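You operate a simulated robot arm through the tools that you are given. There is no shell and no other tool.

Carry out the task below with a simulated robot arm. There is one attempt and no reset: what you move stays moved.

JOB
Clear both cups off the dull patch and wax it.
Fine: cups into the niche; lid on the tin after; use the grey pad and lay it back. Set down upright: green cup, yellow cup. A coat counts when it lies all over at full strength: go over it till it gets no stronger.
Where things are to end (x, y in the base frame): green cup within 6 cm of [58, -24]; yellow cup within 6 cm of [58, -14].

It is judged by the outcome, as a careful person would: the job done as asked, and still so three seconds after it is handed in. It fails if anything else is knocked over, pushed out of place, dropped, spilled or broken. Lids that push on must go on centred and level and be pressed home; caps that screw on are set level and turned clockwise until they are tight.

ROBOT AND FRAMES
A 6-joint arm with a two-finger parallel gripper, fixed in place. Base frame: the origin is at the foot of the arm, x ahead of it, y to its left, z up; the work surface is at about z = 92. Readings come in cm, rad, newtons and seconds.
With the tool pointing down near the work surface it reaches from about 24 to 66 cm from the base axis. Its first joint turns from -1.152 to 1.152 rad. Payload 2.9 kg.
Tool frame: the origin (TCP) lies between the finger pads and is the grasp point; the fingertips stand 3 cm ahead of it; z points along the fingers, y is the line along which they close. The gripper opens to 11 cm. The fingers are 2 cm wide and 1 cm thick; the gripper's body (4.8 by 11.2 cm) begins 5.5 cm behind the TCP.
Orientation is that of the tool frame in the base frame, as [roll, pitch, yaw] about the fixed x, y, z axes, in that order (R = Rz(yaw) Ry(pitch) Rx(roll)). With the fingers straight down and closing along the base's y, the tool's x points along the base's -x, its y along +y and its z along -z.

CONTROLS
- The arm moves only by the tool send_rows. Its argument "deltas" is a list of rows, each a list of 2 entries, a list of its own where there are three numbers: the shift along the base's x, y, z in units of 100 mm (1.0 is 100 mm), then the turn, a rotation vector about the base's x, y, z in units of 180 degrees (1.0 is 180 degrees). In form: [[[tx, ty, tz], [wx, wy, wz]], ...]. A call has 1 to 20 rows; each row is the pose to reach, as a shift and turn from the pose commanded when the call began. "gripper" is the finger opening in cm, from 0 to 11, set as the call begins (left out, the last holds). A call with a number of a shift or a turn outside -1 to 1 is refused whole. Each row takes 0.2 s and may step no farther than 5 cm and 0.15 rad from the row before; otherwise, or with a gripper value out of range, the whole call is refused. A pose out of reach is approached as far as the arm can. The call stops where the force on the tool passes 40 N (or 10 N more than at its start, if that is more) or the arm is blocked; 0.2 s more then pass. The fingers move at their own pace (about 10.8 cm/s each) and stop on an object; they squeeze with about 32 N. The grip force told is the motor's: it shows also when the fingers shut on nothing. Time passes only in rows, and 0.2 s behind the last, so rows that repeat a pose let the fingers close. The reply holds the time, the measured pose of the TCP, the force on the tool along the base axes, the opening and the grip force, in the units named above and with some noise, with the torque about the TCP (base axes, N m) and any sound that the robot's microphone picked up.
- Cameras (640 x 400 px; columns grow to the right, rows downward): "scene" is fixed at [8.92, 43.83, 140.25]; the picture's right is [-0.68, -0.73, 0.00], its down [-0.28, 0.27, -0.92] and it looks along [0.67, -0.63, -0.39] (base axes); focal length 354 px, centre (320, 200). "wrist" rides on the gripper at [7.2, 1.7, -10.3] in the tool frame; the picture's right is [-0.23, 0.97, 0.00], its down [-0.76, -0.18, -0.62] and it looks along [-0.61, -0.14, 0.78] (tool axes); focal length 222 px, centre (320, 200). There is no depth. A picture from a camera that has moved, and an enlarged one, comes with that camera's place and axes in the base frame and with its lens.
- grab_frame(camera): a new picture of that camera. It takes no simulated time.
- inspect(camera, box): a new picture of the part [left, top, right, bottom] of that camera's present view, enlarged. It takes no simulated time.
- job_done(): hands the job in; it is judged then, once.

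Places have to be worked out from the pictures, the camera data and where the tool is seen. Open the gripper and draw the arm clear of the work before you hand the job in, unless the task says otherwise.

The tools are called after ">>>" as name(argument=value, ...) on one line, values as JSON. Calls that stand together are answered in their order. send_rows: Moves the arm, as the interface text tells. Its arguments: {"type":"object","properties":{"deltas":{"type":"array","items":{"type":"array"}},"gripper":{"type":"number"}},"required":["deltas"]} The other tools are called the same way: grab_frame (camera) takes a picture; inspect (camera, box) takes an enlarged picture of a part of a camera's view; job_done () hands the job in.

At the start:

```text
t: 0.0
tool_pos: [36.9, -11.88, 126.46]
ee_rot: [3.141, 0.002, -3.142]
force: [0.6, 0.3, -0.3]
wrist_torque: [0.03, -0.01, 0.01]
opening: 10.99
finger_force: 0.0
```

scene: 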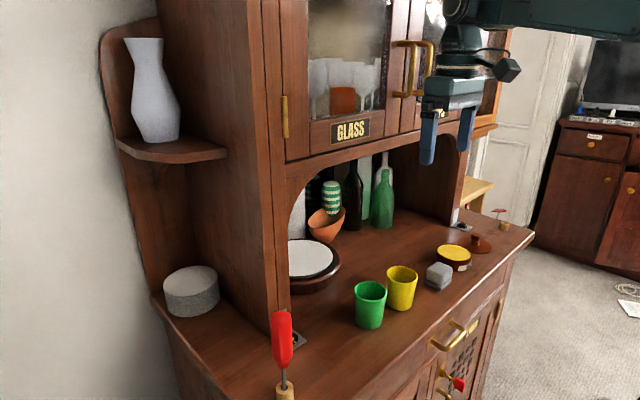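
wrist: 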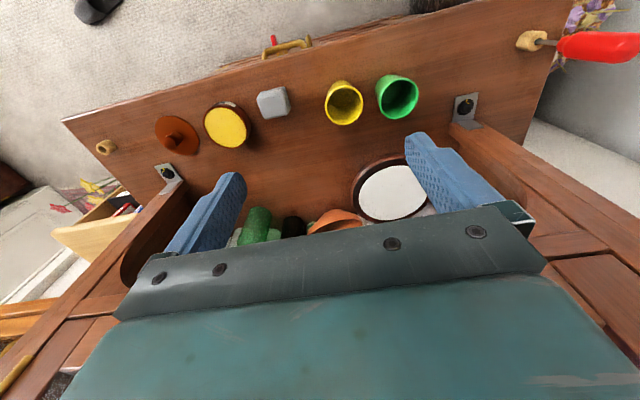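

I'll start with closer looks at the scene to locate the cups, pad, tin, lid, niche and the dull patch.

>>> inspect(camera="scene", box=[260, 200, 540, 375])

>>> inspect(camera="wrist", box=[60, 40, 540, 260])

>>> inspect(camera="scene", box=[280, 120, 480, 260])

```text
2.29 times, centred on (400, 288) of scene
camera zoom: at [8.92, 43.83, 140.25], right [-0.68, -0.73, 0.0], down [-0.28, 0.27, -0.92], along [0.67, -0.63, -0.39], focal length 810 px, centre (137, 0)
```

zoom: 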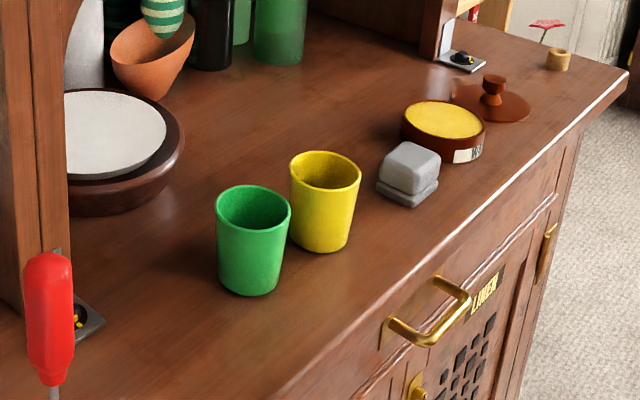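

```text
1.33 times, centred on (300, 150) of wrist
camera zoom: at [29.68, -10.3, 136.89], right [0.23, 0.97, 0.0], down [0.76, -0.18, 0.62], along [0.61, -0.14, -0.78], focal length 296 px, centre (347, 267)
```

zoom: 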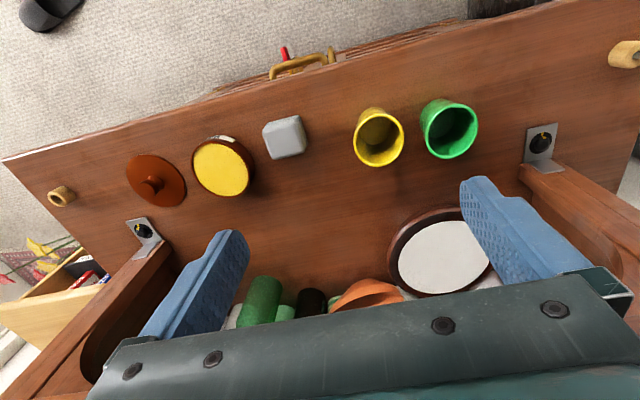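

```text
2.86 times, centred on (380, 190) of scene
camera zoom: at [8.92, 43.83, 140.25], right [-0.68, -0.73, 0.0], down [-0.28, 0.27, -0.92], along [0.67, -0.63, -0.39], focal length 1013 px, centre (149, 229)
```

zoom: 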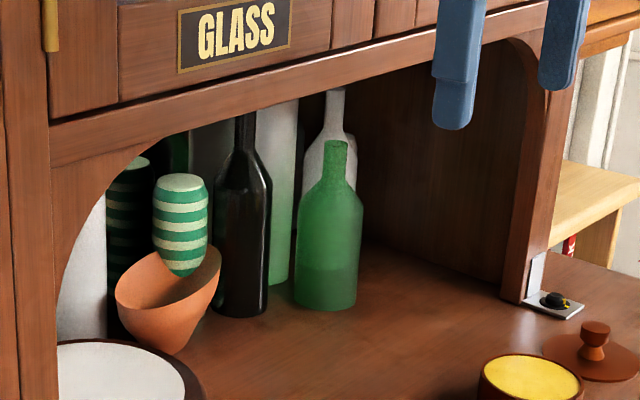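

>>> inspect(camera="scene", box=[330, 240, 450, 340])

>>> inspect(camera="wrist", box=[240, 50, 480, 200])

>>> inspect(camera="scene", box=[410, 200, 530, 300])

>>> inspect(camera="scene", box=[380, 0, 540, 180])

```text
4.00 times, centred on (390, 290) of scene
camera zoom: at [8.92, 43.83, 140.25], right [-0.68, -0.73, 0.0], down [-0.28, 0.27, -0.92], along [0.67, -0.63, -0.39], focal length 1418 px, centre (40, -160)
```

zoom: 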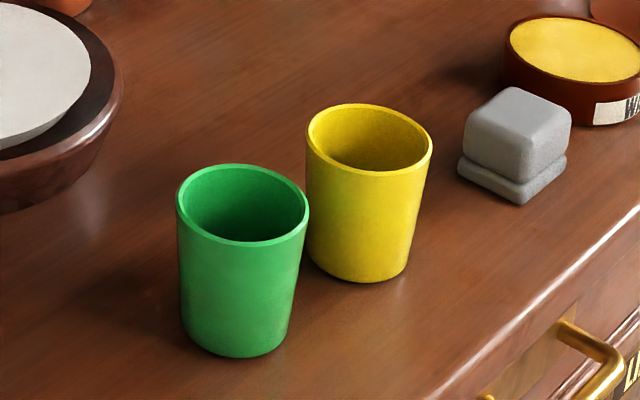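

```text
2.67 times, centred on (360, 125) of wrist
camera zoom: at [29.68, -10.3, 136.89], right [0.23, 0.97, 0.0], down [0.76, -0.18, 0.62], along [0.61, -0.14, -0.78], focal length 592 px, centre (213, 400)
```

zoom: 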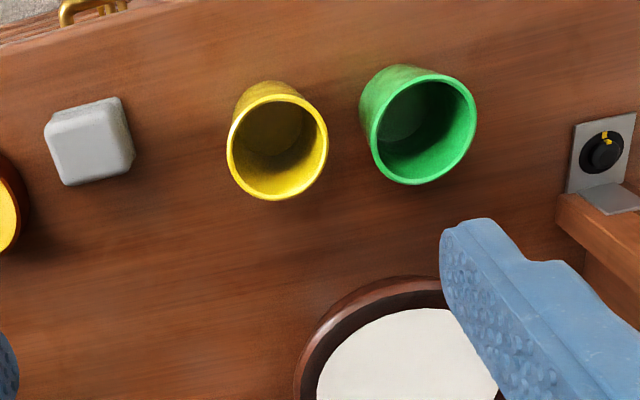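

```text
4.00 times, centred on (470, 250) of scene
camera zoom: at [8.92, 43.83, 140.25], right [-0.68, -0.73, 0.0], down [-0.28, 0.27, -0.92], along [0.67, -0.63, -0.39], focal length 1418 px, centre (-280, 0)
```

zoom: 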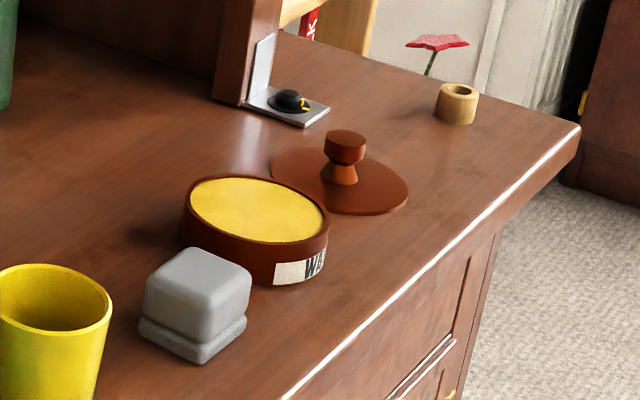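

```text
2.22 times, centred on (460, 90) of scene
camera zoom: at [8.92, 43.83, 140.25], right [-0.68, -0.73, 0.0], down [-0.28, 0.27, -0.92], along [0.67, -0.63, -0.39], focal length 788 px, centre (9, 444)
```

zoom: 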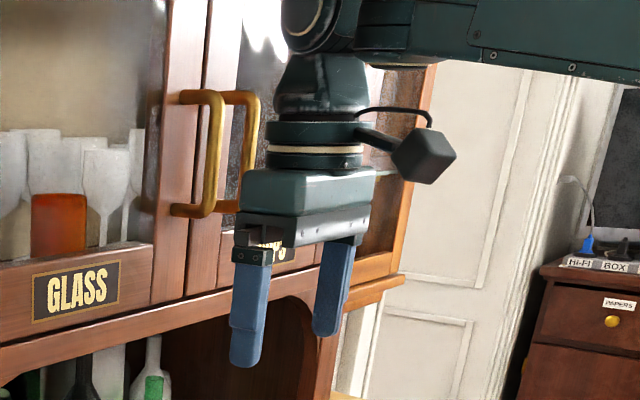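

The cups stand upright at about green (41.9, 0.0) and yellow (40.9, -8.8), rim z≈99. The pad is near (38.9, -20.5), the tin (40.7, -30.8) and the lid (40.6, -42.5). The niche header hangs at about z≈121, so I'll tilt the tool forward 40° to reach under it, and first check how the tilt behaves.

>>> send_rows(deltas=[[[0, 0, 0], [0, -0.0444, 0]], [[0, 0, 0], [0, -0.0888, 0]], [[0, 0, 0], [0, -0.1333, 0]], [[0, 0, 0], [0, -0.1777, 0]], [[0, 0, 0], [0, -0.2222, 0]]], gripper=8.4)

```text
t: 1.2
tool_pos: [36.89, -11.89, 126.46]
ee_rot: [-3.141, 0.7, 3.141]
force: [0.3, -0.8, 0.1]
wrist_torque: [0.01, -0.03, 0.02]
opening: 8.39
finger_force: 0.0
```

The tilt worked cleanly. Next I'll yaw +25° and drop to a pre-grasp point behind and above the yellow cup.

>>> send_rows(deltas=[[[-0.08, 0, -0.4], [0, 0, 0.0463]], [[-0.16, 0, -0.8], [0, 0, 0.0926]], [[-0.2, 0.01, -1.0], [0, 0, 0.1389]]])

>>> send_rows(deltas=[[[0, 0.0, -0.35], [0, 0, 0]], [[0, 0.01, -0.7], [0, 0, 0]], [[0, 0.01, -1.0], [0, 0, 0]], [[0, 0.01, -1.0], [0, 0, 0]]])

>>> grab_frame(camera="wrist")

>>> grab_frame(camera="scene")

```text
t: 2.0
tool_pos: [35.01, -11.72, 116.61]
ee_rot: [-3.14, 0.701, -2.701]
force: [-0.4, 0.1, 0.3]
wrist_torque: [0.02, 0.01, 0.02]
opening: 8.4
finger_force: 0.0
```

```text
t: 3.0
tool_pos: [34.96, -11.71, 106.45]
ee_rot: [3.141, 0.698, -2.706]
force: [-0.1, -0.2, -0.2]
wrist_torque: [0.02, 0.0, -0.03]
opening: 8.42
finger_force: 0.1
```

```text
taken
camera wrist: at [23.18, -15.45, 109.84], right [-0.25, 0.96, 0.15], down [0.24, -0.08, 0.97], along [0.94, 0.28, -0.21], focal length 222 px, centre (320, 200)
```

wrist: 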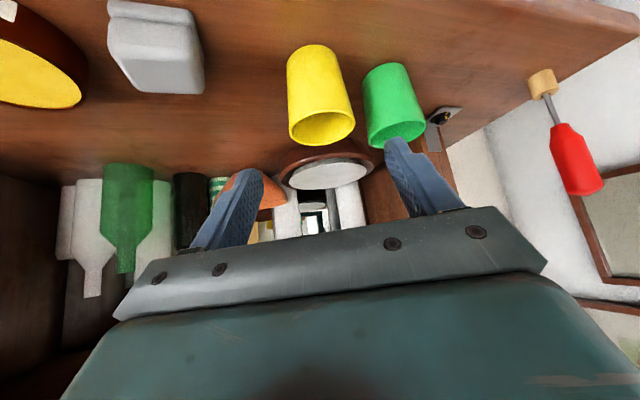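

```text
taken
```

scene: 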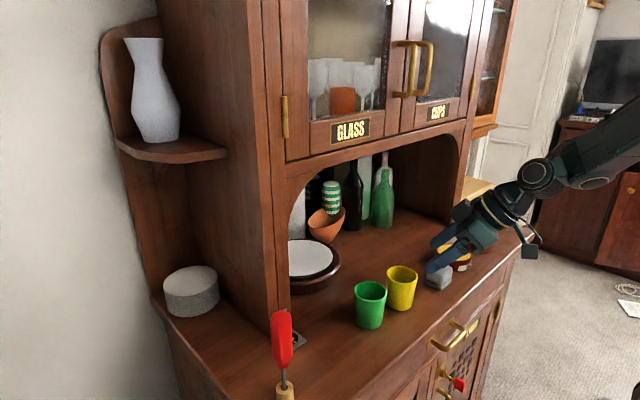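

The yellow rim measures to (40.85, -8.9) from this view, which agrees with the earlier estimate. I'll slide in along the tool axis to straddle it at z≈96.5.

>>> send_rows(deltas=[[[0, 0, -0.23], [0, 0, 0]], [[0.147, 0.07, -0.42], [0, 0, 0]], [[0.295, 0.14, -0.61], [0, 0, 0]], [[0.38, 0.18, -0.72], [0, 0, 0]], [[0.38, 0.18, -0.72], [0, 0, 0]]])

>>> grab_frame(camera="wrist")

>>> inspect(camera="scene", box=[330, 230, 490, 340])

```text
t: 4.2
tool_pos: [38.68, -9.9, 99.25]
ee_rot: [-3.141, 0.696, -2.706]
force: [-0.2, -0.4, -0.2]
wrist_torque: [-0.01, 0.0, 0.01]
opening: 8.41
finger_force: 0.0
```

```text
taken
camera wrist: at [27.01, -13.59, 102.63], right [-0.25, 0.96, 0.15], down [0.24, -0.08, 0.97], along [0.94, 0.28, -0.21], focal length 222 px, centre (320, 200)
```

wrist: 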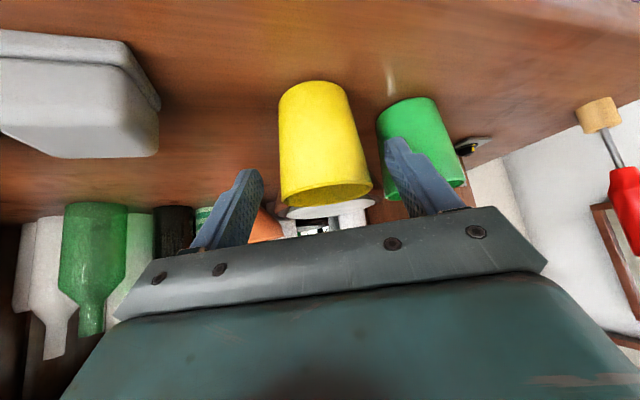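

```text
3.64 times, centred on (410, 285) of scene
camera zoom: at [8.92, 43.83, 140.25], right [-0.68, -0.73, 0.0], down [-0.28, 0.27, -0.92], along [0.67, -0.63, -0.39], focal length 1289 px, centre (-7, -109)
```

zoom: 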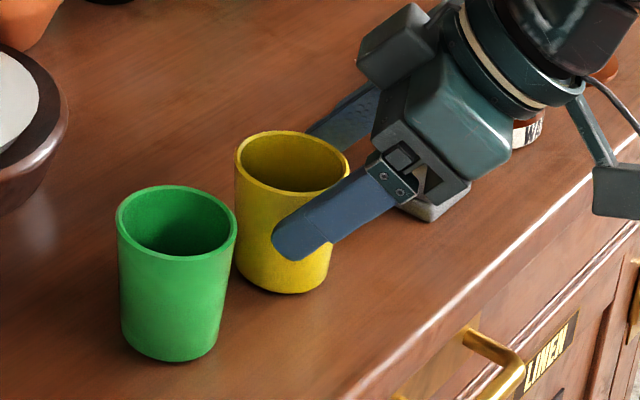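

Both fingers straddle the yellow cup and neither touches the green one. I'll go the last bit in to the cup's axis.

>>> send_rows(deltas=[[[0.1, 0.046, -0.13], [0, 0, 0]], [[0.215, 0.098, -0.27], [0, 0, 0]], [[0.215, 0.098, -0.27], [0, 0, 0]]])

>>> inspect(camera="scene", box=[330, 230, 490, 340])

>>> grab_frame(camera="wrist")

```text
t: 5.0
tool_pos: [40.95, -9.09, 96.65]
ee_rot: [3.141, 0.698, -2.706]
force: [0.8, 0.0, -0.3]
wrist_torque: [0.01, -0.02, 0.0]
opening: 8.38
finger_force: 0.2
```

```text
3.64 times, centred on (410, 285) of scene
camera zoom: at [8.92, 43.83, 140.25], right [-0.68, -0.73, 0.0], down [-0.28, 0.27, -0.92], along [0.67, -0.63, -0.39], focal length 1289 px, centre (-7, -109)
```

zoom: 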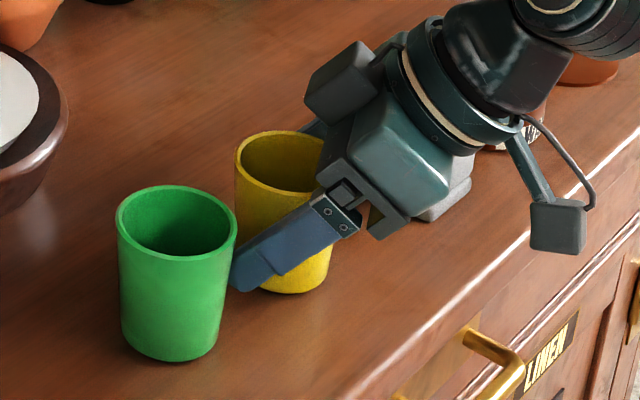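

```text
taken
camera wrist: at [29.18, -12.58, 99.88], right [-0.25, 0.96, 0.15], down [0.24, -0.08, 0.97], along [0.94, 0.28, -0.21], focal length 222 px, centre (320, 200)
```

wrist: 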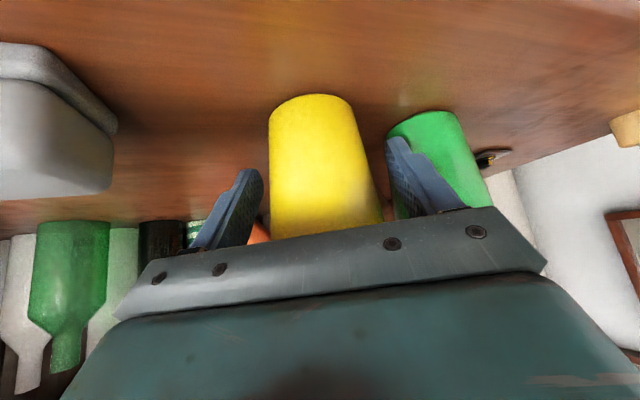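

The cup sits between the pads, so I'll close on it while holding the pose.

>>> send_rows(deltas=[[[0, 0, 0], [0, 0, 0]], [[0, 0, 0], [0, 0, 0]], [[0, 0, 0], [0, 0, 0]], [[0, 0, 0], [0, 0, 0]]], gripper=4.0)

>>> grab_frame(camera="wrist")

```text
t: 6.0
tool_pos: [40.91, -8.9, 96.65]
ee_rot: [-3.141, 0.699, -2.706]
force: [-0.8, -0.2, 0.7]
wrist_torque: [0.0, 0.02, -0.01]
opening: 5.29
finger_force: 31.9
```

```text
taken
camera wrist: at [29.16, -12.6, 99.89], right [-0.25, 0.96, 0.15], down [0.24, -0.08, 0.97], along [0.94, 0.28, -0.21], focal length 222 px, centre (320, 200)
```

wrist: 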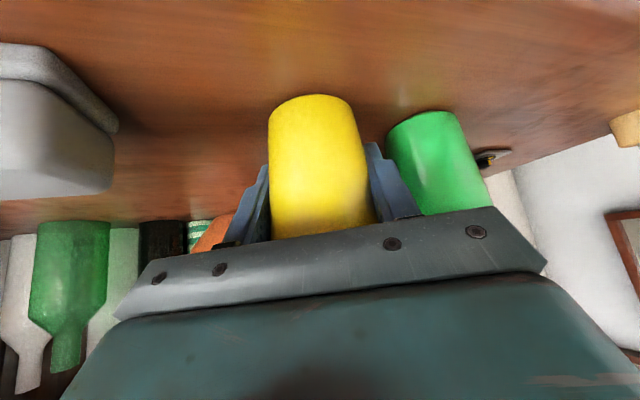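

The grip holds at 5.3 cm and 32 N. I'll lift 4 cm, turn the yaw back to zero, and move to in front of the niche at y≈-15.

>>> send_rows(deltas=[[[0, 0, 0.15], [0, 0, 0]], [[0, 0, 0.4], [0, 0, 0]], [[0.12, -0.15, 0.4], [0, 0, -0.0463]], [[0.25, -0.35, 0.4], [0, 0, -0.0926]], [[0.4, -0.6, 0.4], [0, 0, -0.1389]], [[0.4, -0.6, 0.4], [0, 0, -0.1389]]])

>>> grab_frame(camera="wrist")

>>> grab_frame(camera="scene")

```text
t: 7.4
tool_pos: [44.93, -14.93, 100.68]
ee_rot: [-3.141, 0.698, 3.14]
force: [0.1, -0.4, -1.7]
wrist_torque: [-0.04, -0.01, 0.0]
opening: 5.32
finger_force: 32.4
```

```text
taken
camera wrist: at [32.75, -13.34, 103.92], right [0.18, 0.97, 0.15], down [0.18, -0.18, 0.97], along [0.97, -0.14, -0.21], focal length 222 px, centre (320, 200)
```

wrist: 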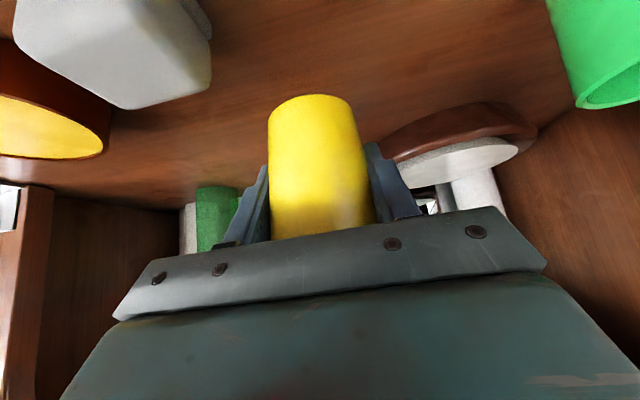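

```text
taken
```

scene: 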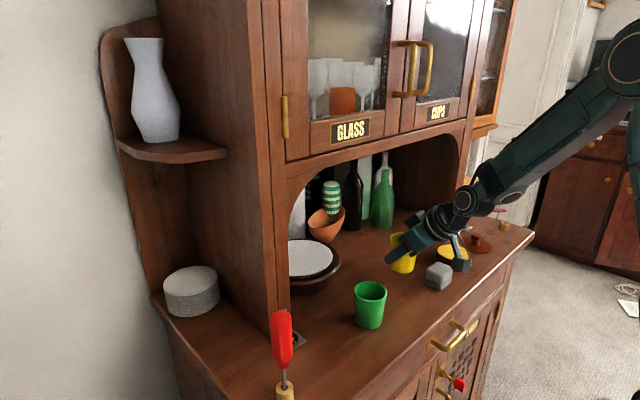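

The cup is held and upright. The tray's right edge looks to be about y≈-9, so I'll aim for (56.5, -16). I'll lower a little, go partway into the niche, and check the header clearance.

>>> send_rows(deltas=[[[0.15, -0.05, -0.1], [0, 0, 0]], [[0.35, -0.11, -0.2], [0, 0, 0]], [[0.55, -0.11, -0.2], [0, 0, 0]], [[0.7, -0.11, -0.2], [0, 0, 0]], [[0.7, -0.11, -0.2], [0, 0, 0]]])

>>> inspect(camera="scene", box=[300, 110, 540, 280])

>>> grab_frame(camera="wrist")

```text
t: 8.6
tool_pos: [51.82, -16.12, 98.51]
ee_rot: [-3.141, 0.698, 3.14]
force: [1.3, 0.4, -1.9]
wrist_torque: [0.0, -0.01, 0.0]
opening: 5.28
finger_force: 32.5
```

```text
2.35 times, centred on (420, 195) of scene
camera zoom: at [8.92, 43.83, 140.25], right [-0.68, -0.73, 0.0], down [-0.28, 0.27, -0.92], along [0.67, -0.63, -0.39], focal length 834 px, centre (85, 212)
```

zoom: 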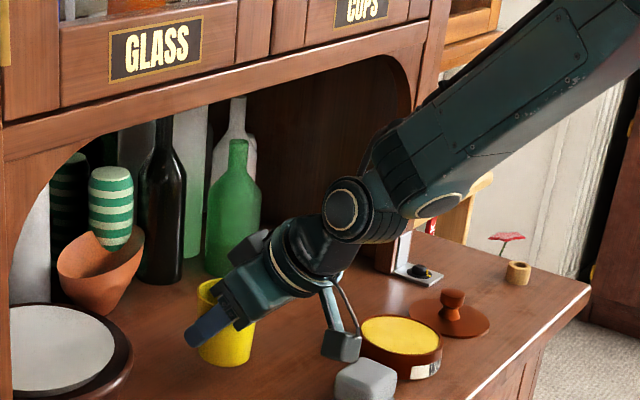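

```text
taken
camera wrist: at [39.73, -14.48, 101.89], right [0.17, 0.97, 0.15], down [0.18, -0.18, 0.97], along [0.97, -0.14, -0.21], focal length 222 px, centre (320, 200)
```

wrist: 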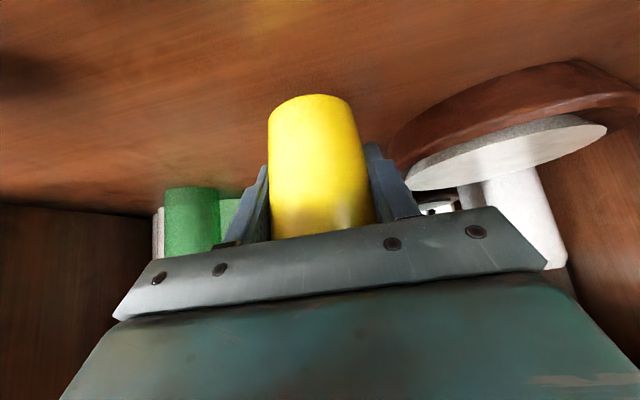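

The wrist stays well under the header, and the camera clears the pad. I'll continue in with a little more distance from the tray, then lower the cup to its pick height.

>>> send_rows(deltas=[[[0.15, -0.03, 0], [0, 0, 0]], [[0.32, -0.07, 0], [0, 0, 0]], [[0.47, -0.07, 0], [0, 0, 0]], [[0.47, -0.07, 0], [0, 0, 0]]])

>>> send_rows(deltas=[[[0, 0, -0.08], [0, 0, 0]], [[0, 0, -0.14], [0, 0, 0]], [[0, 0, -0.175], [0, 0, 0]], [[0, 0, -0.185], [0, 0, 0]], [[0, 0, -0.185], [0, 0, 0]]])

>>> inspect(camera="scene", box=[300, 110, 540, 280])

>>> grab_frame(camera="wrist")

```text
t: 9.6
tool_pos: [56.62, -16.65, 98.55]
ee_rot: [3.141, 0.698, -3.141]
force: [-0.5, -1.4, -1.0]
wrist_torque: [0.0, 0.02, 0.0]
opening: 5.34
finger_force: 32.1
```

```text
t: 10.8
tool_pos: [56.53, -16.82, 96.79]
ee_rot: [-3.141, 0.698, 3.141]
force: [0.0, 0.5, -1.4]
wrist_torque: [0.02, 0.02, 0.0]
opening: 5.29
finger_force: 32.0
```

```text
2.35 times, centred on (420, 195) of scene
camera zoom: at [8.92, 43.83, 140.25], right [-0.68, -0.73, 0.0], down [-0.28, 0.27, -0.92], along [0.67, -0.63, -0.39], focal length 834 px, centre (85, 212)
```

zoom: 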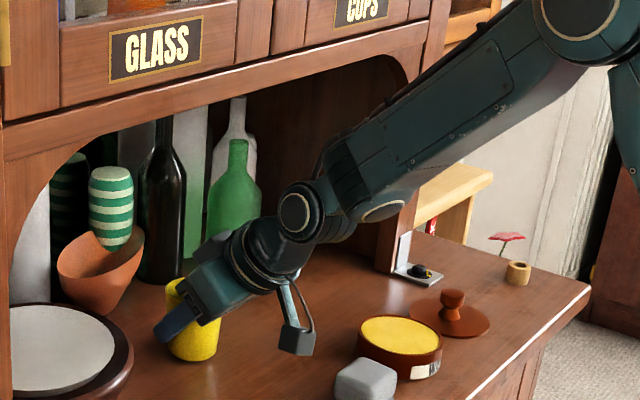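

```text
taken
camera wrist: at [44.38, -15.15, 100.08], right [0.17, 0.97, 0.15], down [0.18, -0.18, 0.97], along [0.97, -0.14, -0.21], focal length 222 px, centre (320, 200)
```

wrist: 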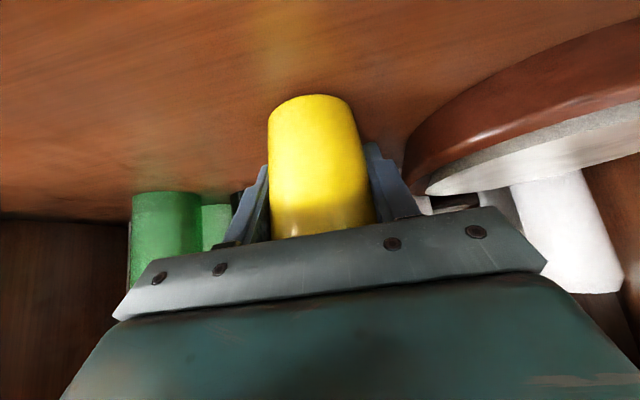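

The force still shows only the cup's weight, so it isn't touching yet. I'll lower another couple of millimetres until it touches.

>>> send_rows(deltas=[[[0, 0, -0.01], [0, 0, 0]], [[0, 0, -0.015], [0, 0, 0]], [[0, 0, -0.015], [0, 0, 0]]])

```text
t: 11.6
tool_pos: [56.7, -16.69, 96.57]
ee_rot: [-3.141, 0.699, 3.14]
force: [0.3, 0.2, -1.7]
wrist_torque: [-0.01, 0.03, -0.02]
opening: 5.26
finger_force: 32.4
```

>>> send_rows(deltas=[[[0, 0, -0.005], [0, 0, 0]], [[0, 0, -0.01], [0, 0, 0]], [[0, 0, -0.01], [0, 0, 0]]])

>>> inspect(camera="scene", box=[340, 210, 420, 260])

```text
t: 12.4
tool_pos: [56.55, -16.81, 96.52]
ee_rot: [3.141, 0.7, -3.141]
force: [-2.7, 0.8, 4.2]
wrist_torque: [-0.1, 0.06, -0.06]
opening: 5.3
finger_force: 32.2
```

```text
8.00 times, centred on (380, 235) of scene
camera zoom: at [8.91, 43.84, 140.25], right [-0.68, -0.73, 0.0], down [-0.28, 0.27, -0.92], along [0.67, -0.63, -0.39], focal length 2836 px, centre (-160, -80)
```

zoom: 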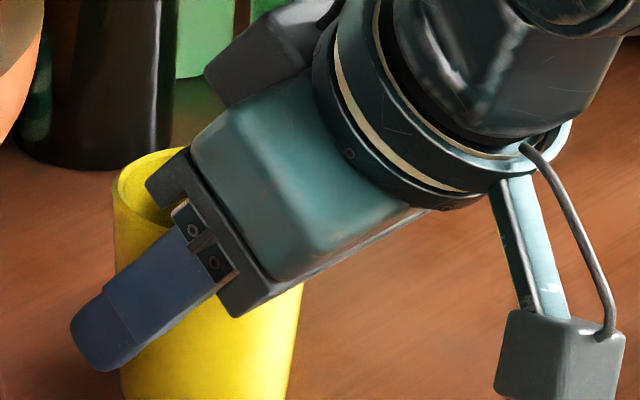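

The force has flipped to +4 N, so the cup is standing on the surface. I'll open modestly to 7.8 cm and back off along the tool axis.

>>> send_rows(deltas=[[[0, 0, 0], [0, 0, 0]], [[0, 0, 0], [0, 0, 0]]], gripper=7.8)

>>> grab_frame(camera="wrist")

```text
t: 13.0
tool_pos: [56.44, -16.65, 96.54]
ee_rot: [3.142, 0.698, -3.141]
force: [0.2, 0.0, -0.3]
wrist_torque: [0.01, -0.03, 0.0]
opening: 7.83
finger_force: 0.0
```

```text
taken
camera wrist: at [44.4, -15.13, 99.82], right [0.17, 0.97, 0.15], down [0.18, -0.18, 0.97], along [0.97, -0.14, -0.21], focal length 222 px, centre (320, 200)
```

wrist: 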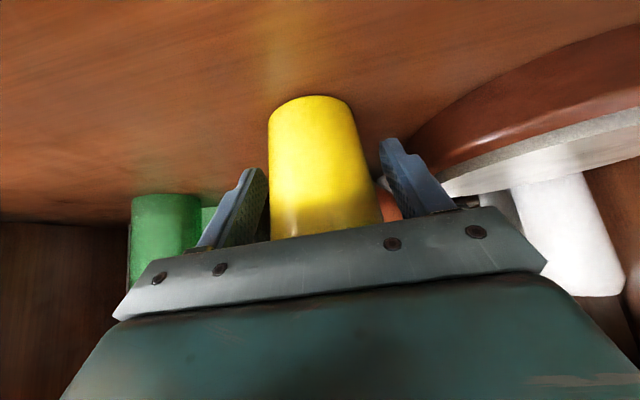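

Released, with both fingers clear of the cup and the tray. Backing off along the tool axis and out of the niche.

>>> send_rows(deltas=[[[-0.1, 0, 0.119], [0, 0, 0]], [[-0.22, 0, 0.262], [0, 0, 0]], [[-0.386, 0, 0.46], [0, 0, 0]], [[-0.7, 0, 0.5], [0, 0, 0]], [[-1.0, 0, 0.6], [0, 0, 0]]])

>>> grab_frame(camera="scene")

>>> grab_frame(camera="wrist")

```text
t: 14.2
tool_pos: [46.54, -16.7, 102.54]
ee_rot: [3.141, 0.699, -3.14]
force: [0.4, -0.6, -0.7]
wrist_torque: [0.01, -0.02, -0.02]
opening: 7.79
finger_force: 0.0
```

```text
taken
```

scene: 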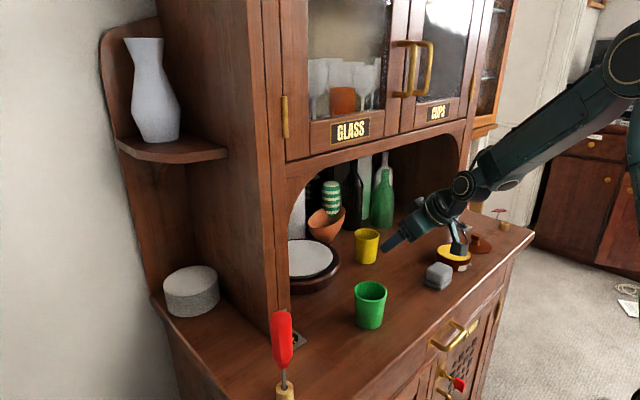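

```text
taken
camera wrist: at [34.34, -15.15, 105.8], right [0.17, 0.97, 0.15], down [0.18, -0.18, 0.97], along [0.97, -0.14, -0.21], focal length 222 px, centre (320, 200)
```

wrist: 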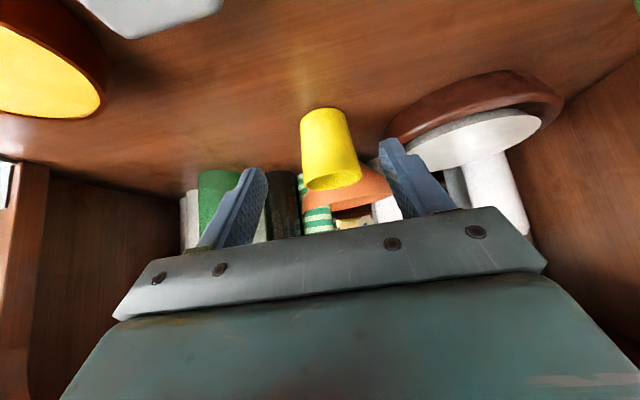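

Yellow stands upright at about (56.5, -16.7). Next I'll pull back and go over to the pre-grasp point behind the green cup at (41.9, 0).

>>> send_rows(deltas=[[[-0.35, 0.1, 0.1], [0, 0, 0]], [[-0.75, 0.3, 0.25], [0, 0, 0]], [[-0.97, 0.7, 0.25], [0, 0, 0]], [[-0.97, 1.0, 0.25], [0, 0, 0]]], gripper=8.4)

>>> send_rows(deltas=[[[0, 0.35, 0], [0, 0, 0]], [[0, 0.67, -0.1], [0, 0, 0]], [[0, 0.67, -0.25], [0, 0, 0]], [[0, 0.67, -0.25], [0, 0, 0]]])

>>> grab_frame(camera="wrist")

>>> grab_frame(camera="scene")

```text
t: 15.2
tool_pos: [36.67, -6.84, 105.09]
ee_rot: [3.14, 0.698, 3.141]
force: [0.8, 0.9, -0.1]
wrist_torque: [0.01, -0.01, -0.02]
opening: 8.37
finger_force: 0.1
```

```text
t: 16.2
tool_pos: [36.81, -0.08, 102.39]
ee_rot: [-3.141, 0.699, -3.141]
force: [-0.6, -0.6, 0.6]
wrist_torque: [0.02, -0.02, 0.0]
opening: 8.42
finger_force: 0.0
```

```text
taken
camera wrist: at [24.66, 1.54, 105.79], right [0.17, 0.97, 0.15], down [0.18, -0.18, 0.97], along [0.97, -0.14, -0.21], focal length 222 px, centre (320, 200)
```

wrist: 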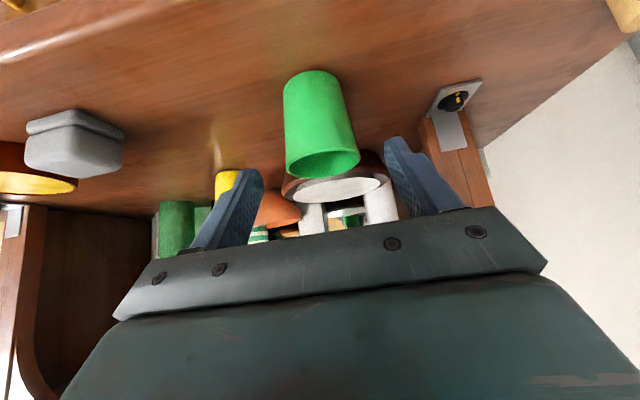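

```text
taken
```

scene: 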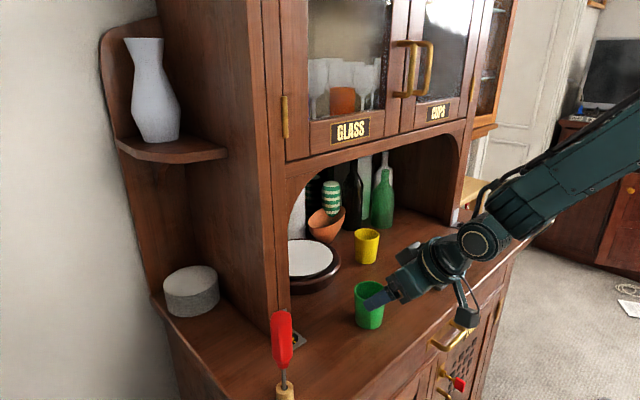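

The green cup is centred between the fingers and reads (41.5, 0). I'll slide in along the axis.

>>> send_rows(deltas=[[[0.16, 0, -0.19], [0, 0, 0]], [[0.32, 0, -0.38], [0, 0, 0]], [[0.42, 0, -0.5], [0, 0, 0]], [[0.485, 0, -0.58], [0, 0, 0]], [[0.485, 0, -0.58], [0, 0, 0]]])

>>> grab_frame(camera="wrist")

>>> inspect(camera="scene", box=[330, 240, 490, 350])

```text
t: 17.4
tool_pos: [41.69, -0.03, 96.63]
ee_rot: [3.142, 0.698, -3.141]
force: [0.3, -0.3, 0.2]
wrist_torque: [0.03, 0.01, 0.01]
opening: 8.43
finger_force: 0.1
```

```text
taken
camera wrist: at [29.54, 1.6, 99.98], right [0.17, 0.97, 0.15], down [0.18, -0.18, 0.97], along [0.97, -0.14, -0.21], focal length 222 px, centre (320, 200)
```

wrist: 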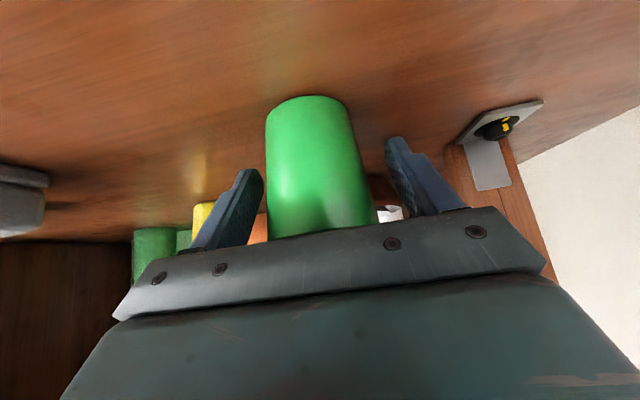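

```text
3.64 times, centred on (410, 295) of scene
camera zoom: at [8.92, 43.83, 140.25], right [-0.68, -0.73, 0.0], down [-0.28, 0.27, -0.92], along [0.67, -0.63, -0.39], focal length 1289 px, centre (-7, -146)
```

zoom: 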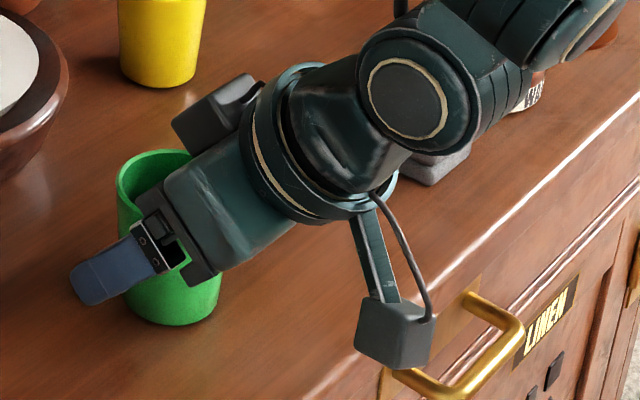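

The same position relative to the cup as before, so I'll close and lift 4 cm.

>>> send_rows(deltas=[[[0, 0, 0], [0, 0, 0]], [[0, 0, 0], [0, 0, 0]], [[0, 0, 0], [0, 0, 0]], [[0, 0, 0], [0, 0, 0]]], gripper=4.0)

>>> send_rows(deltas=[[[0, 0, 0.15], [0, 0, 0]], [[0, 0, 0.4], [0, 0, 0]], [[0, 0, 0.5], [0, 0, 0]], [[0, 0, 0.5], [0, 0, 0]]])

>>> grab_frame(camera="wrist")

>>> grab_frame(camera="scene")

```text
t: 18.4
tool_pos: [41.72, 0.01, 96.79]
ee_rot: [3.141, 0.699, -3.142]
force: [-0.5, 0.3, -0.2]
wrist_torque: [0.03, 0.01, 0.0]
opening: 5.96
finger_force: 32.1
```

```text
t: 19.4
tool_pos: [41.67, 0.0, 101.73]
ee_rot: [-3.142, 0.699, -3.141]
force: [0.4, -0.3, -1.2]
wrist_torque: [-0.01, 0.02, -0.01]
opening: 5.93
finger_force: 32.0
```

```text
taken
camera wrist: at [29.51, 1.64, 105.04], right [0.17, 0.97, 0.15], down [0.18, -0.18, 0.97], along [0.97, -0.14, -0.21], focal length 222 px, centre (320, 200)
```

wrist: 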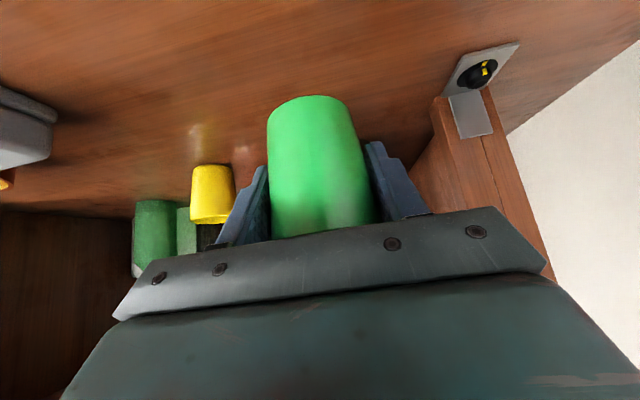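

```text
taken
```

scene: 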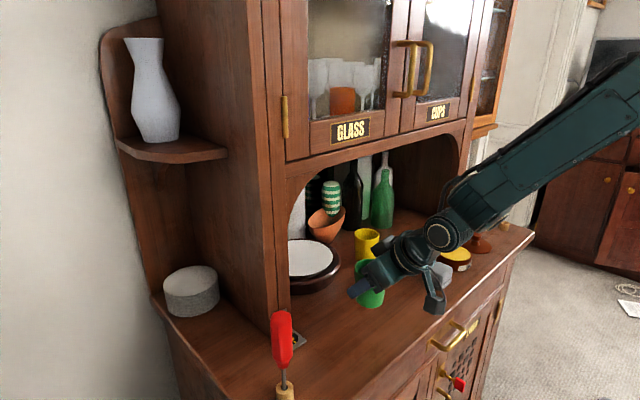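

Green is held firmly at 5.95 cm. I'll carry it across in front of the niche, above the pad and tin height, to y≈-26.3.

>>> send_rows(deltas=[[[0.1, -0.3, 0.08], [0, 0, 0]], [[0.2, -0.65, 0.15], [0, 0, 0]], [[0.25, -1.0, 0.15], [0, 0, 0]]])

>>> send_rows(deltas=[[[0, -0.4, 0], [0, 0, 0]], [[0, -0.8, 0], [0, 0, 0]], [[0, -1.0, 0], [0, 0, 0]]])

>>> send_rows(deltas=[[[0, -0.35, 0], [0, 0, 0]], [[0, -0.63, 0], [0, 0, 0]], [[0, -0.63, 0], [0, 0, 0]]])

>>> grab_frame(camera="wrist")

>>> grab_frame(camera="scene")

```text
t: 20.2
tool_pos: [44.26, -10.03, 103.29]
ee_rot: [3.141, 0.699, -3.141]
force: [0.7, 0.4, -1.7]
wrist_torque: [0.0, 0.0, -0.01]
opening: 5.91
finger_force: 31.8
```

```text
t: 21.0
tool_pos: [44.23, -20.03, 103.28]
ee_rot: [3.141, 0.698, 3.141]
force: [-0.2, -0.5, -1.5]
wrist_torque: [0.02, -0.02, 0.04]
opening: 5.92
finger_force: 32.1
```

```text
t: 21.8
tool_pos: [44.18, -26.2, 103.04]
ee_rot: [3.141, 0.697, -3.141]
force: [-0.6, 0.4, -0.8]
wrist_torque: [0.0, 0.02, 0.0]
opening: 5.91
finger_force: 31.8
```

```text
taken
camera wrist: at [31.99, -24.71, 106.51], right [0.17, 0.97, 0.15], down [0.18, -0.18, 0.97], along [0.97, -0.14, -0.21], focal length 222 px, centre (320, 200)
```

wrist: 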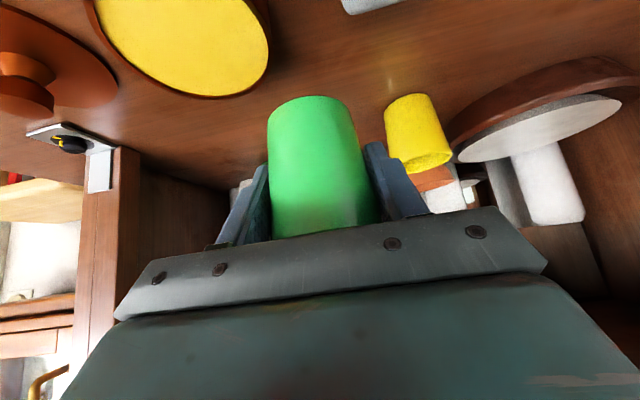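

```text
taken
```

scene: 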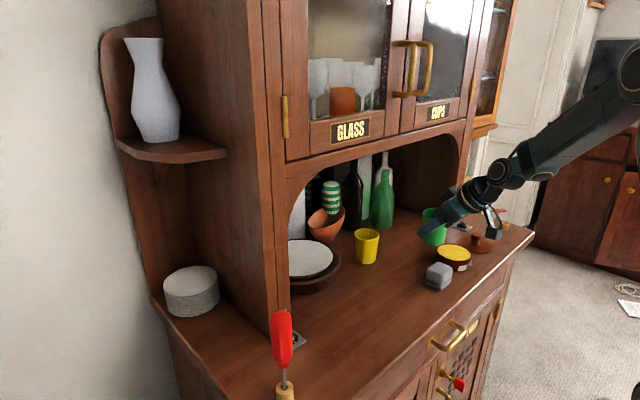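

Clear path. I'll lower and move into the niche at y≈-26.2.

>>> send_rows(deltas=[[[0.15, 0, -0.2], [0, 0, 0]], [[0.35, 0, -0.4], [0, 0, 0]], [[0.6, 0, -0.45], [0, 0, 0]], [[0.85, 0, -0.45], [0, 0, 0]], [[1.0, 0, -0.45], [0, 0, 0]], [[1.0, 0, -0.45], [0, 0, 0]]])

>>> grab_frame(camera="wrist")

>>> inspect(camera="scene", box=[300, 110, 540, 280])

```text
t: 23.2
tool_pos: [54.24, -26.27, 98.69]
ee_rot: [3.142, 0.697, -3.14]
force: [1.1, 1.5, -1.5]
wrist_torque: [-0.02, -0.02, 0.0]
opening: 5.89
finger_force: 31.9
```

```text
taken
camera wrist: at [42.01, -24.71, 101.97], right [0.17, 0.97, 0.15], down [0.18, -0.18, 0.97], along [0.97, -0.14, -0.21], focal length 222 px, centre (320, 200)
```

wrist: 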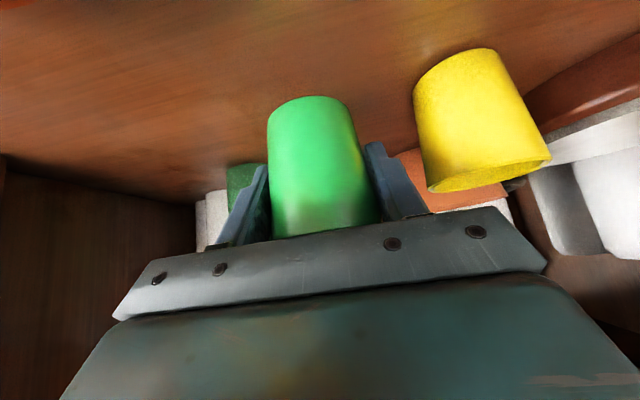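

```text
2.35 times, centred on (420, 195) of scene
camera zoom: at [8.92, 43.83, 140.25], right [-0.68, -0.73, 0.0], down [-0.28, 0.27, -0.92], along [0.67, -0.63, -0.39], focal length 834 px, centre (85, 212)
```

zoom: 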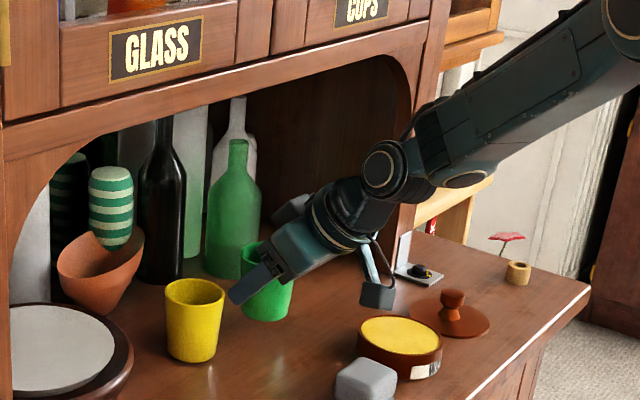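

Both cups are clear of each other. I'll go in 2.3 cm more and lower to the pick height.

>>> send_rows(deltas=[[[0.12, 0, 0], [0, 0, 0]], [[0.23, 0, 0], [0, 0, 0]], [[0.23, 0, -0.08], [0, 0, 0]], [[0.23, 0, -0.15], [0, 0, 0]], [[0.23, 0, -0.19], [0, 0, 0]], [[0.23, 0, -0.2], [0, 0, 0]], [[0.23, 0, -0.2], [0, 0, 0]]])

>>> send_rows(deltas=[[[0, 0, -0.005], [0, 0, 0]], [[0, 0, -0.01], [0, 0, 0]], [[0, 0, -0.01], [0, 0, 0]]])

```text
t: 24.8
tool_pos: [56.43, -26.26, 96.62]
ee_rot: [-3.141, 0.698, 3.141]
force: [-0.2, -1.0, -2.1]
wrist_torque: [0.02, -0.02, -0.03]
opening: 5.93
finger_force: 32.1
```

```text
t: 25.6
tool_pos: [56.53, -26.38, 96.58]
ee_rot: [-3.141, 0.698, -3.141]
force: [-1.9, 0.3, 4.7]
wrist_torque: [0.14, 0.11, 0.0]
opening: 5.88
finger_force: 31.8
```

Contact at +4.7 N, so the green cup is standing. I'll open to 7.8 cm and check before retreating.

>>> send_rows(deltas=[[[0, 0, 0], [0, 0, 0]], [[0, 0, 0], [0, 0, 0]]], gripper=7.8)

>>> grab_frame(camera="wrist")

```text
t: 26.2
tool_pos: [56.49, -26.32, 96.61]
ee_rot: [3.141, 0.698, 3.141]
force: [-1.2, -0.8, -1.1]
wrist_torque: [-0.01, 0.03, 0.02]
opening: 7.8
finger_force: 0.2
```

```text
taken
camera wrist: at [44.32, -24.7, 99.91], right [0.17, 0.97, 0.15], down [0.18, -0.18, 0.97], along [0.97, -0.14, -0.21], focal length 222 px, centre (320, 200)
```

wrist: 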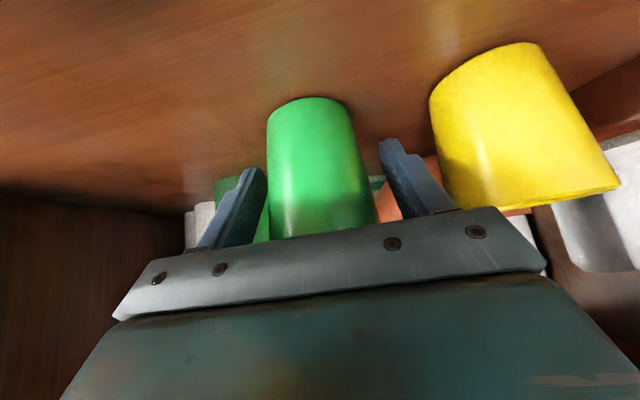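

The fingers are clear on both sides. Backing out along the axis.

>>> send_rows(deltas=[[[-0.1, 0, 0.119], [0, 0, 0]], [[-0.22, 0, 0.262], [0, 0, 0]], [[-0.386, 0, 0.46], [0, 0, 0]], [[-0.7, 0, 0.5], [0, 0, 0]], [[-1.0, 0, 0.6], [0, 0, 0]]])

>>> send_rows(deltas=[[[-0.25, 0.3, 0.25], [0, 0, 0]], [[-0.5, 0.6, 0.6], [0, 0, 0]], [[-0.8, 0.8, 0.9], [0, 0, 0]], [[-1.0, 0.8, 1.0], [0, 0, 0]]])

>>> grab_frame(camera="scene")

>>> inspect(camera="scene", box=[330, 220, 470, 340])

>>> grab_frame(camera="wrist")

```text
t: 27.4
tool_pos: [46.56, -26.43, 102.57]
ee_rot: [-3.14, 0.697, -3.141]
force: [-0.1, -0.1, -0.1]
wrist_torque: [0.01, -0.02, -0.01]
opening: 7.8
finger_force: 0.1
```

```text
refused: row 2 steps farther than a row can; nothing moved
```

```text
taken
```

scene: 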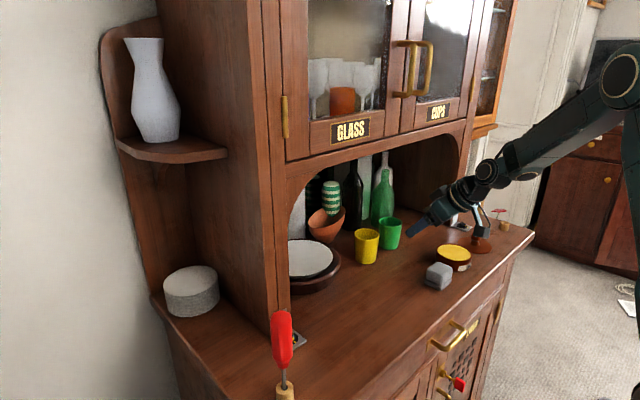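

```text
3.33 times, centred on (400, 280) of scene
camera zoom: at [8.92, 43.83, 140.25], right [-0.68, -0.73, 0.0], down [-0.28, 0.27, -0.92], along [0.67, -0.63, -0.39], focal length 1181 px, centre (53, -67)
```

zoom: 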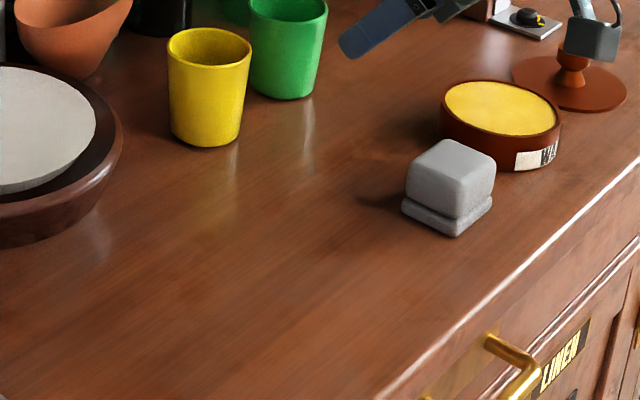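

```text
taken
camera wrist: at [34.35, -24.71, 105.97], right [0.17, 0.97, 0.15], down [0.18, -0.18, 0.97], along [0.97, -0.14, -0.21], focal length 222 px, centre (320, 200)
```

wrist: 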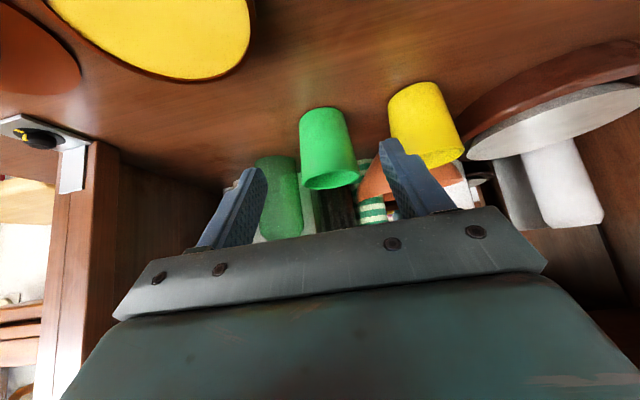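

Both cups now stand upright in the niche. The dull patch isn't obvious yet, so I'll raise the arm, bring the tool vertical, and look down on the cleared area.

>>> send_rows(deltas=[[[-0.25, 0.2, 0.25], [0, 0, 0]], [[-0.5, 0.4, 0.5], [0, 0, 0]], [[-0.75, 0.6, 0.75], [0, 0, 0]], [[-1.0, 0.8, 1.0], [0, 0, 0]]])

>>> send_rows(deltas=[[[0, 0.2, 0.1], [0, 0.0444, 0]], [[0, 0.4, 0.2], [0, 0.0888, 0]], [[0, 0.6, 0.3], [0, 0.1333, 0]], [[0, 0.8, 0.4], [0, 0.1777, 0]], [[0, 1.0, 0.5], [0, 0.2222, 0]], [[0, 1.0, 0.5], [0, 0.2222, 0]]])

>>> grab_frame(camera="wrist")

>>> inspect(camera="wrist", box=[200, 20, 520, 220])

>>> grab_frame(camera="scene")

```text
t: 28.4
tool_pos: [36.43, -18.32, 112.61]
ee_rot: [-3.141, 0.7, -3.141]
force: [0.1, 0.1, 0.5]
wrist_torque: [0.01, 0.02, -0.03]
opening: 7.81
finger_force: 0.0
```

```text
t: 29.8
tool_pos: [36.47, -8.27, 117.64]
ee_rot: [3.141, -0.002, -3.14]
force: [-0.3, 0.4, 1.2]
wrist_torque: [0.01, -0.02, -0.01]
opening: 7.79
finger_force: 0.1
```

```text
taken
camera wrist: at [29.27, -6.67, 128.05], right [0.23, 0.97, 0.0], down [0.76, -0.18, 0.62], along [0.61, -0.14, -0.78], focal length 222 px, centre (320, 200)
```

wrist: 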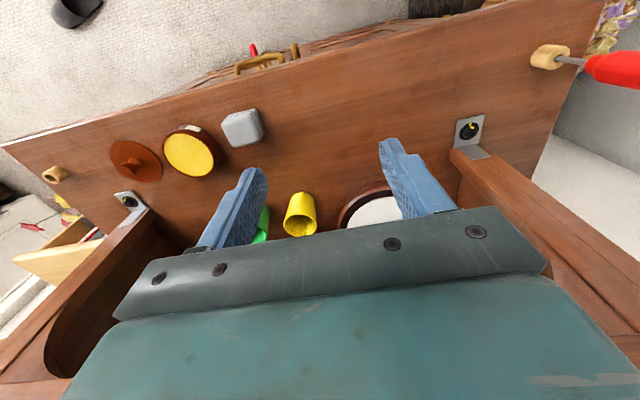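

```text
2.00 times, centred on (360, 120) of wrist
camera zoom: at [29.27, -6.67, 128.05], right [0.23, 0.97, 0.0], down [0.76, -0.18, 0.62], along [0.61, -0.14, -0.78], focal length 444 px, centre (240, 360)
```

zoom: 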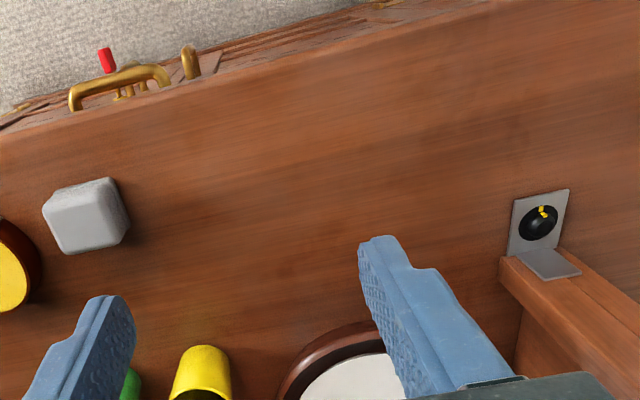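

```text
taken
```

scene: 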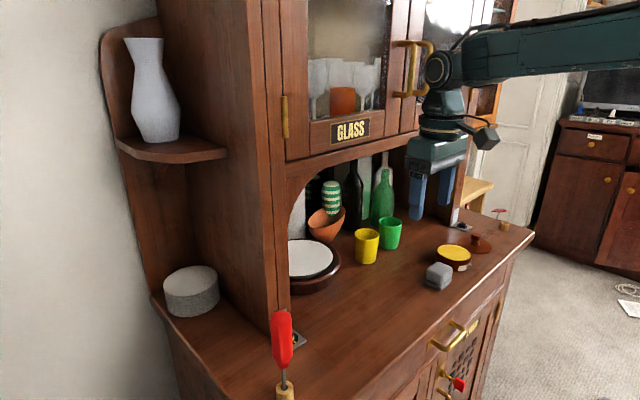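

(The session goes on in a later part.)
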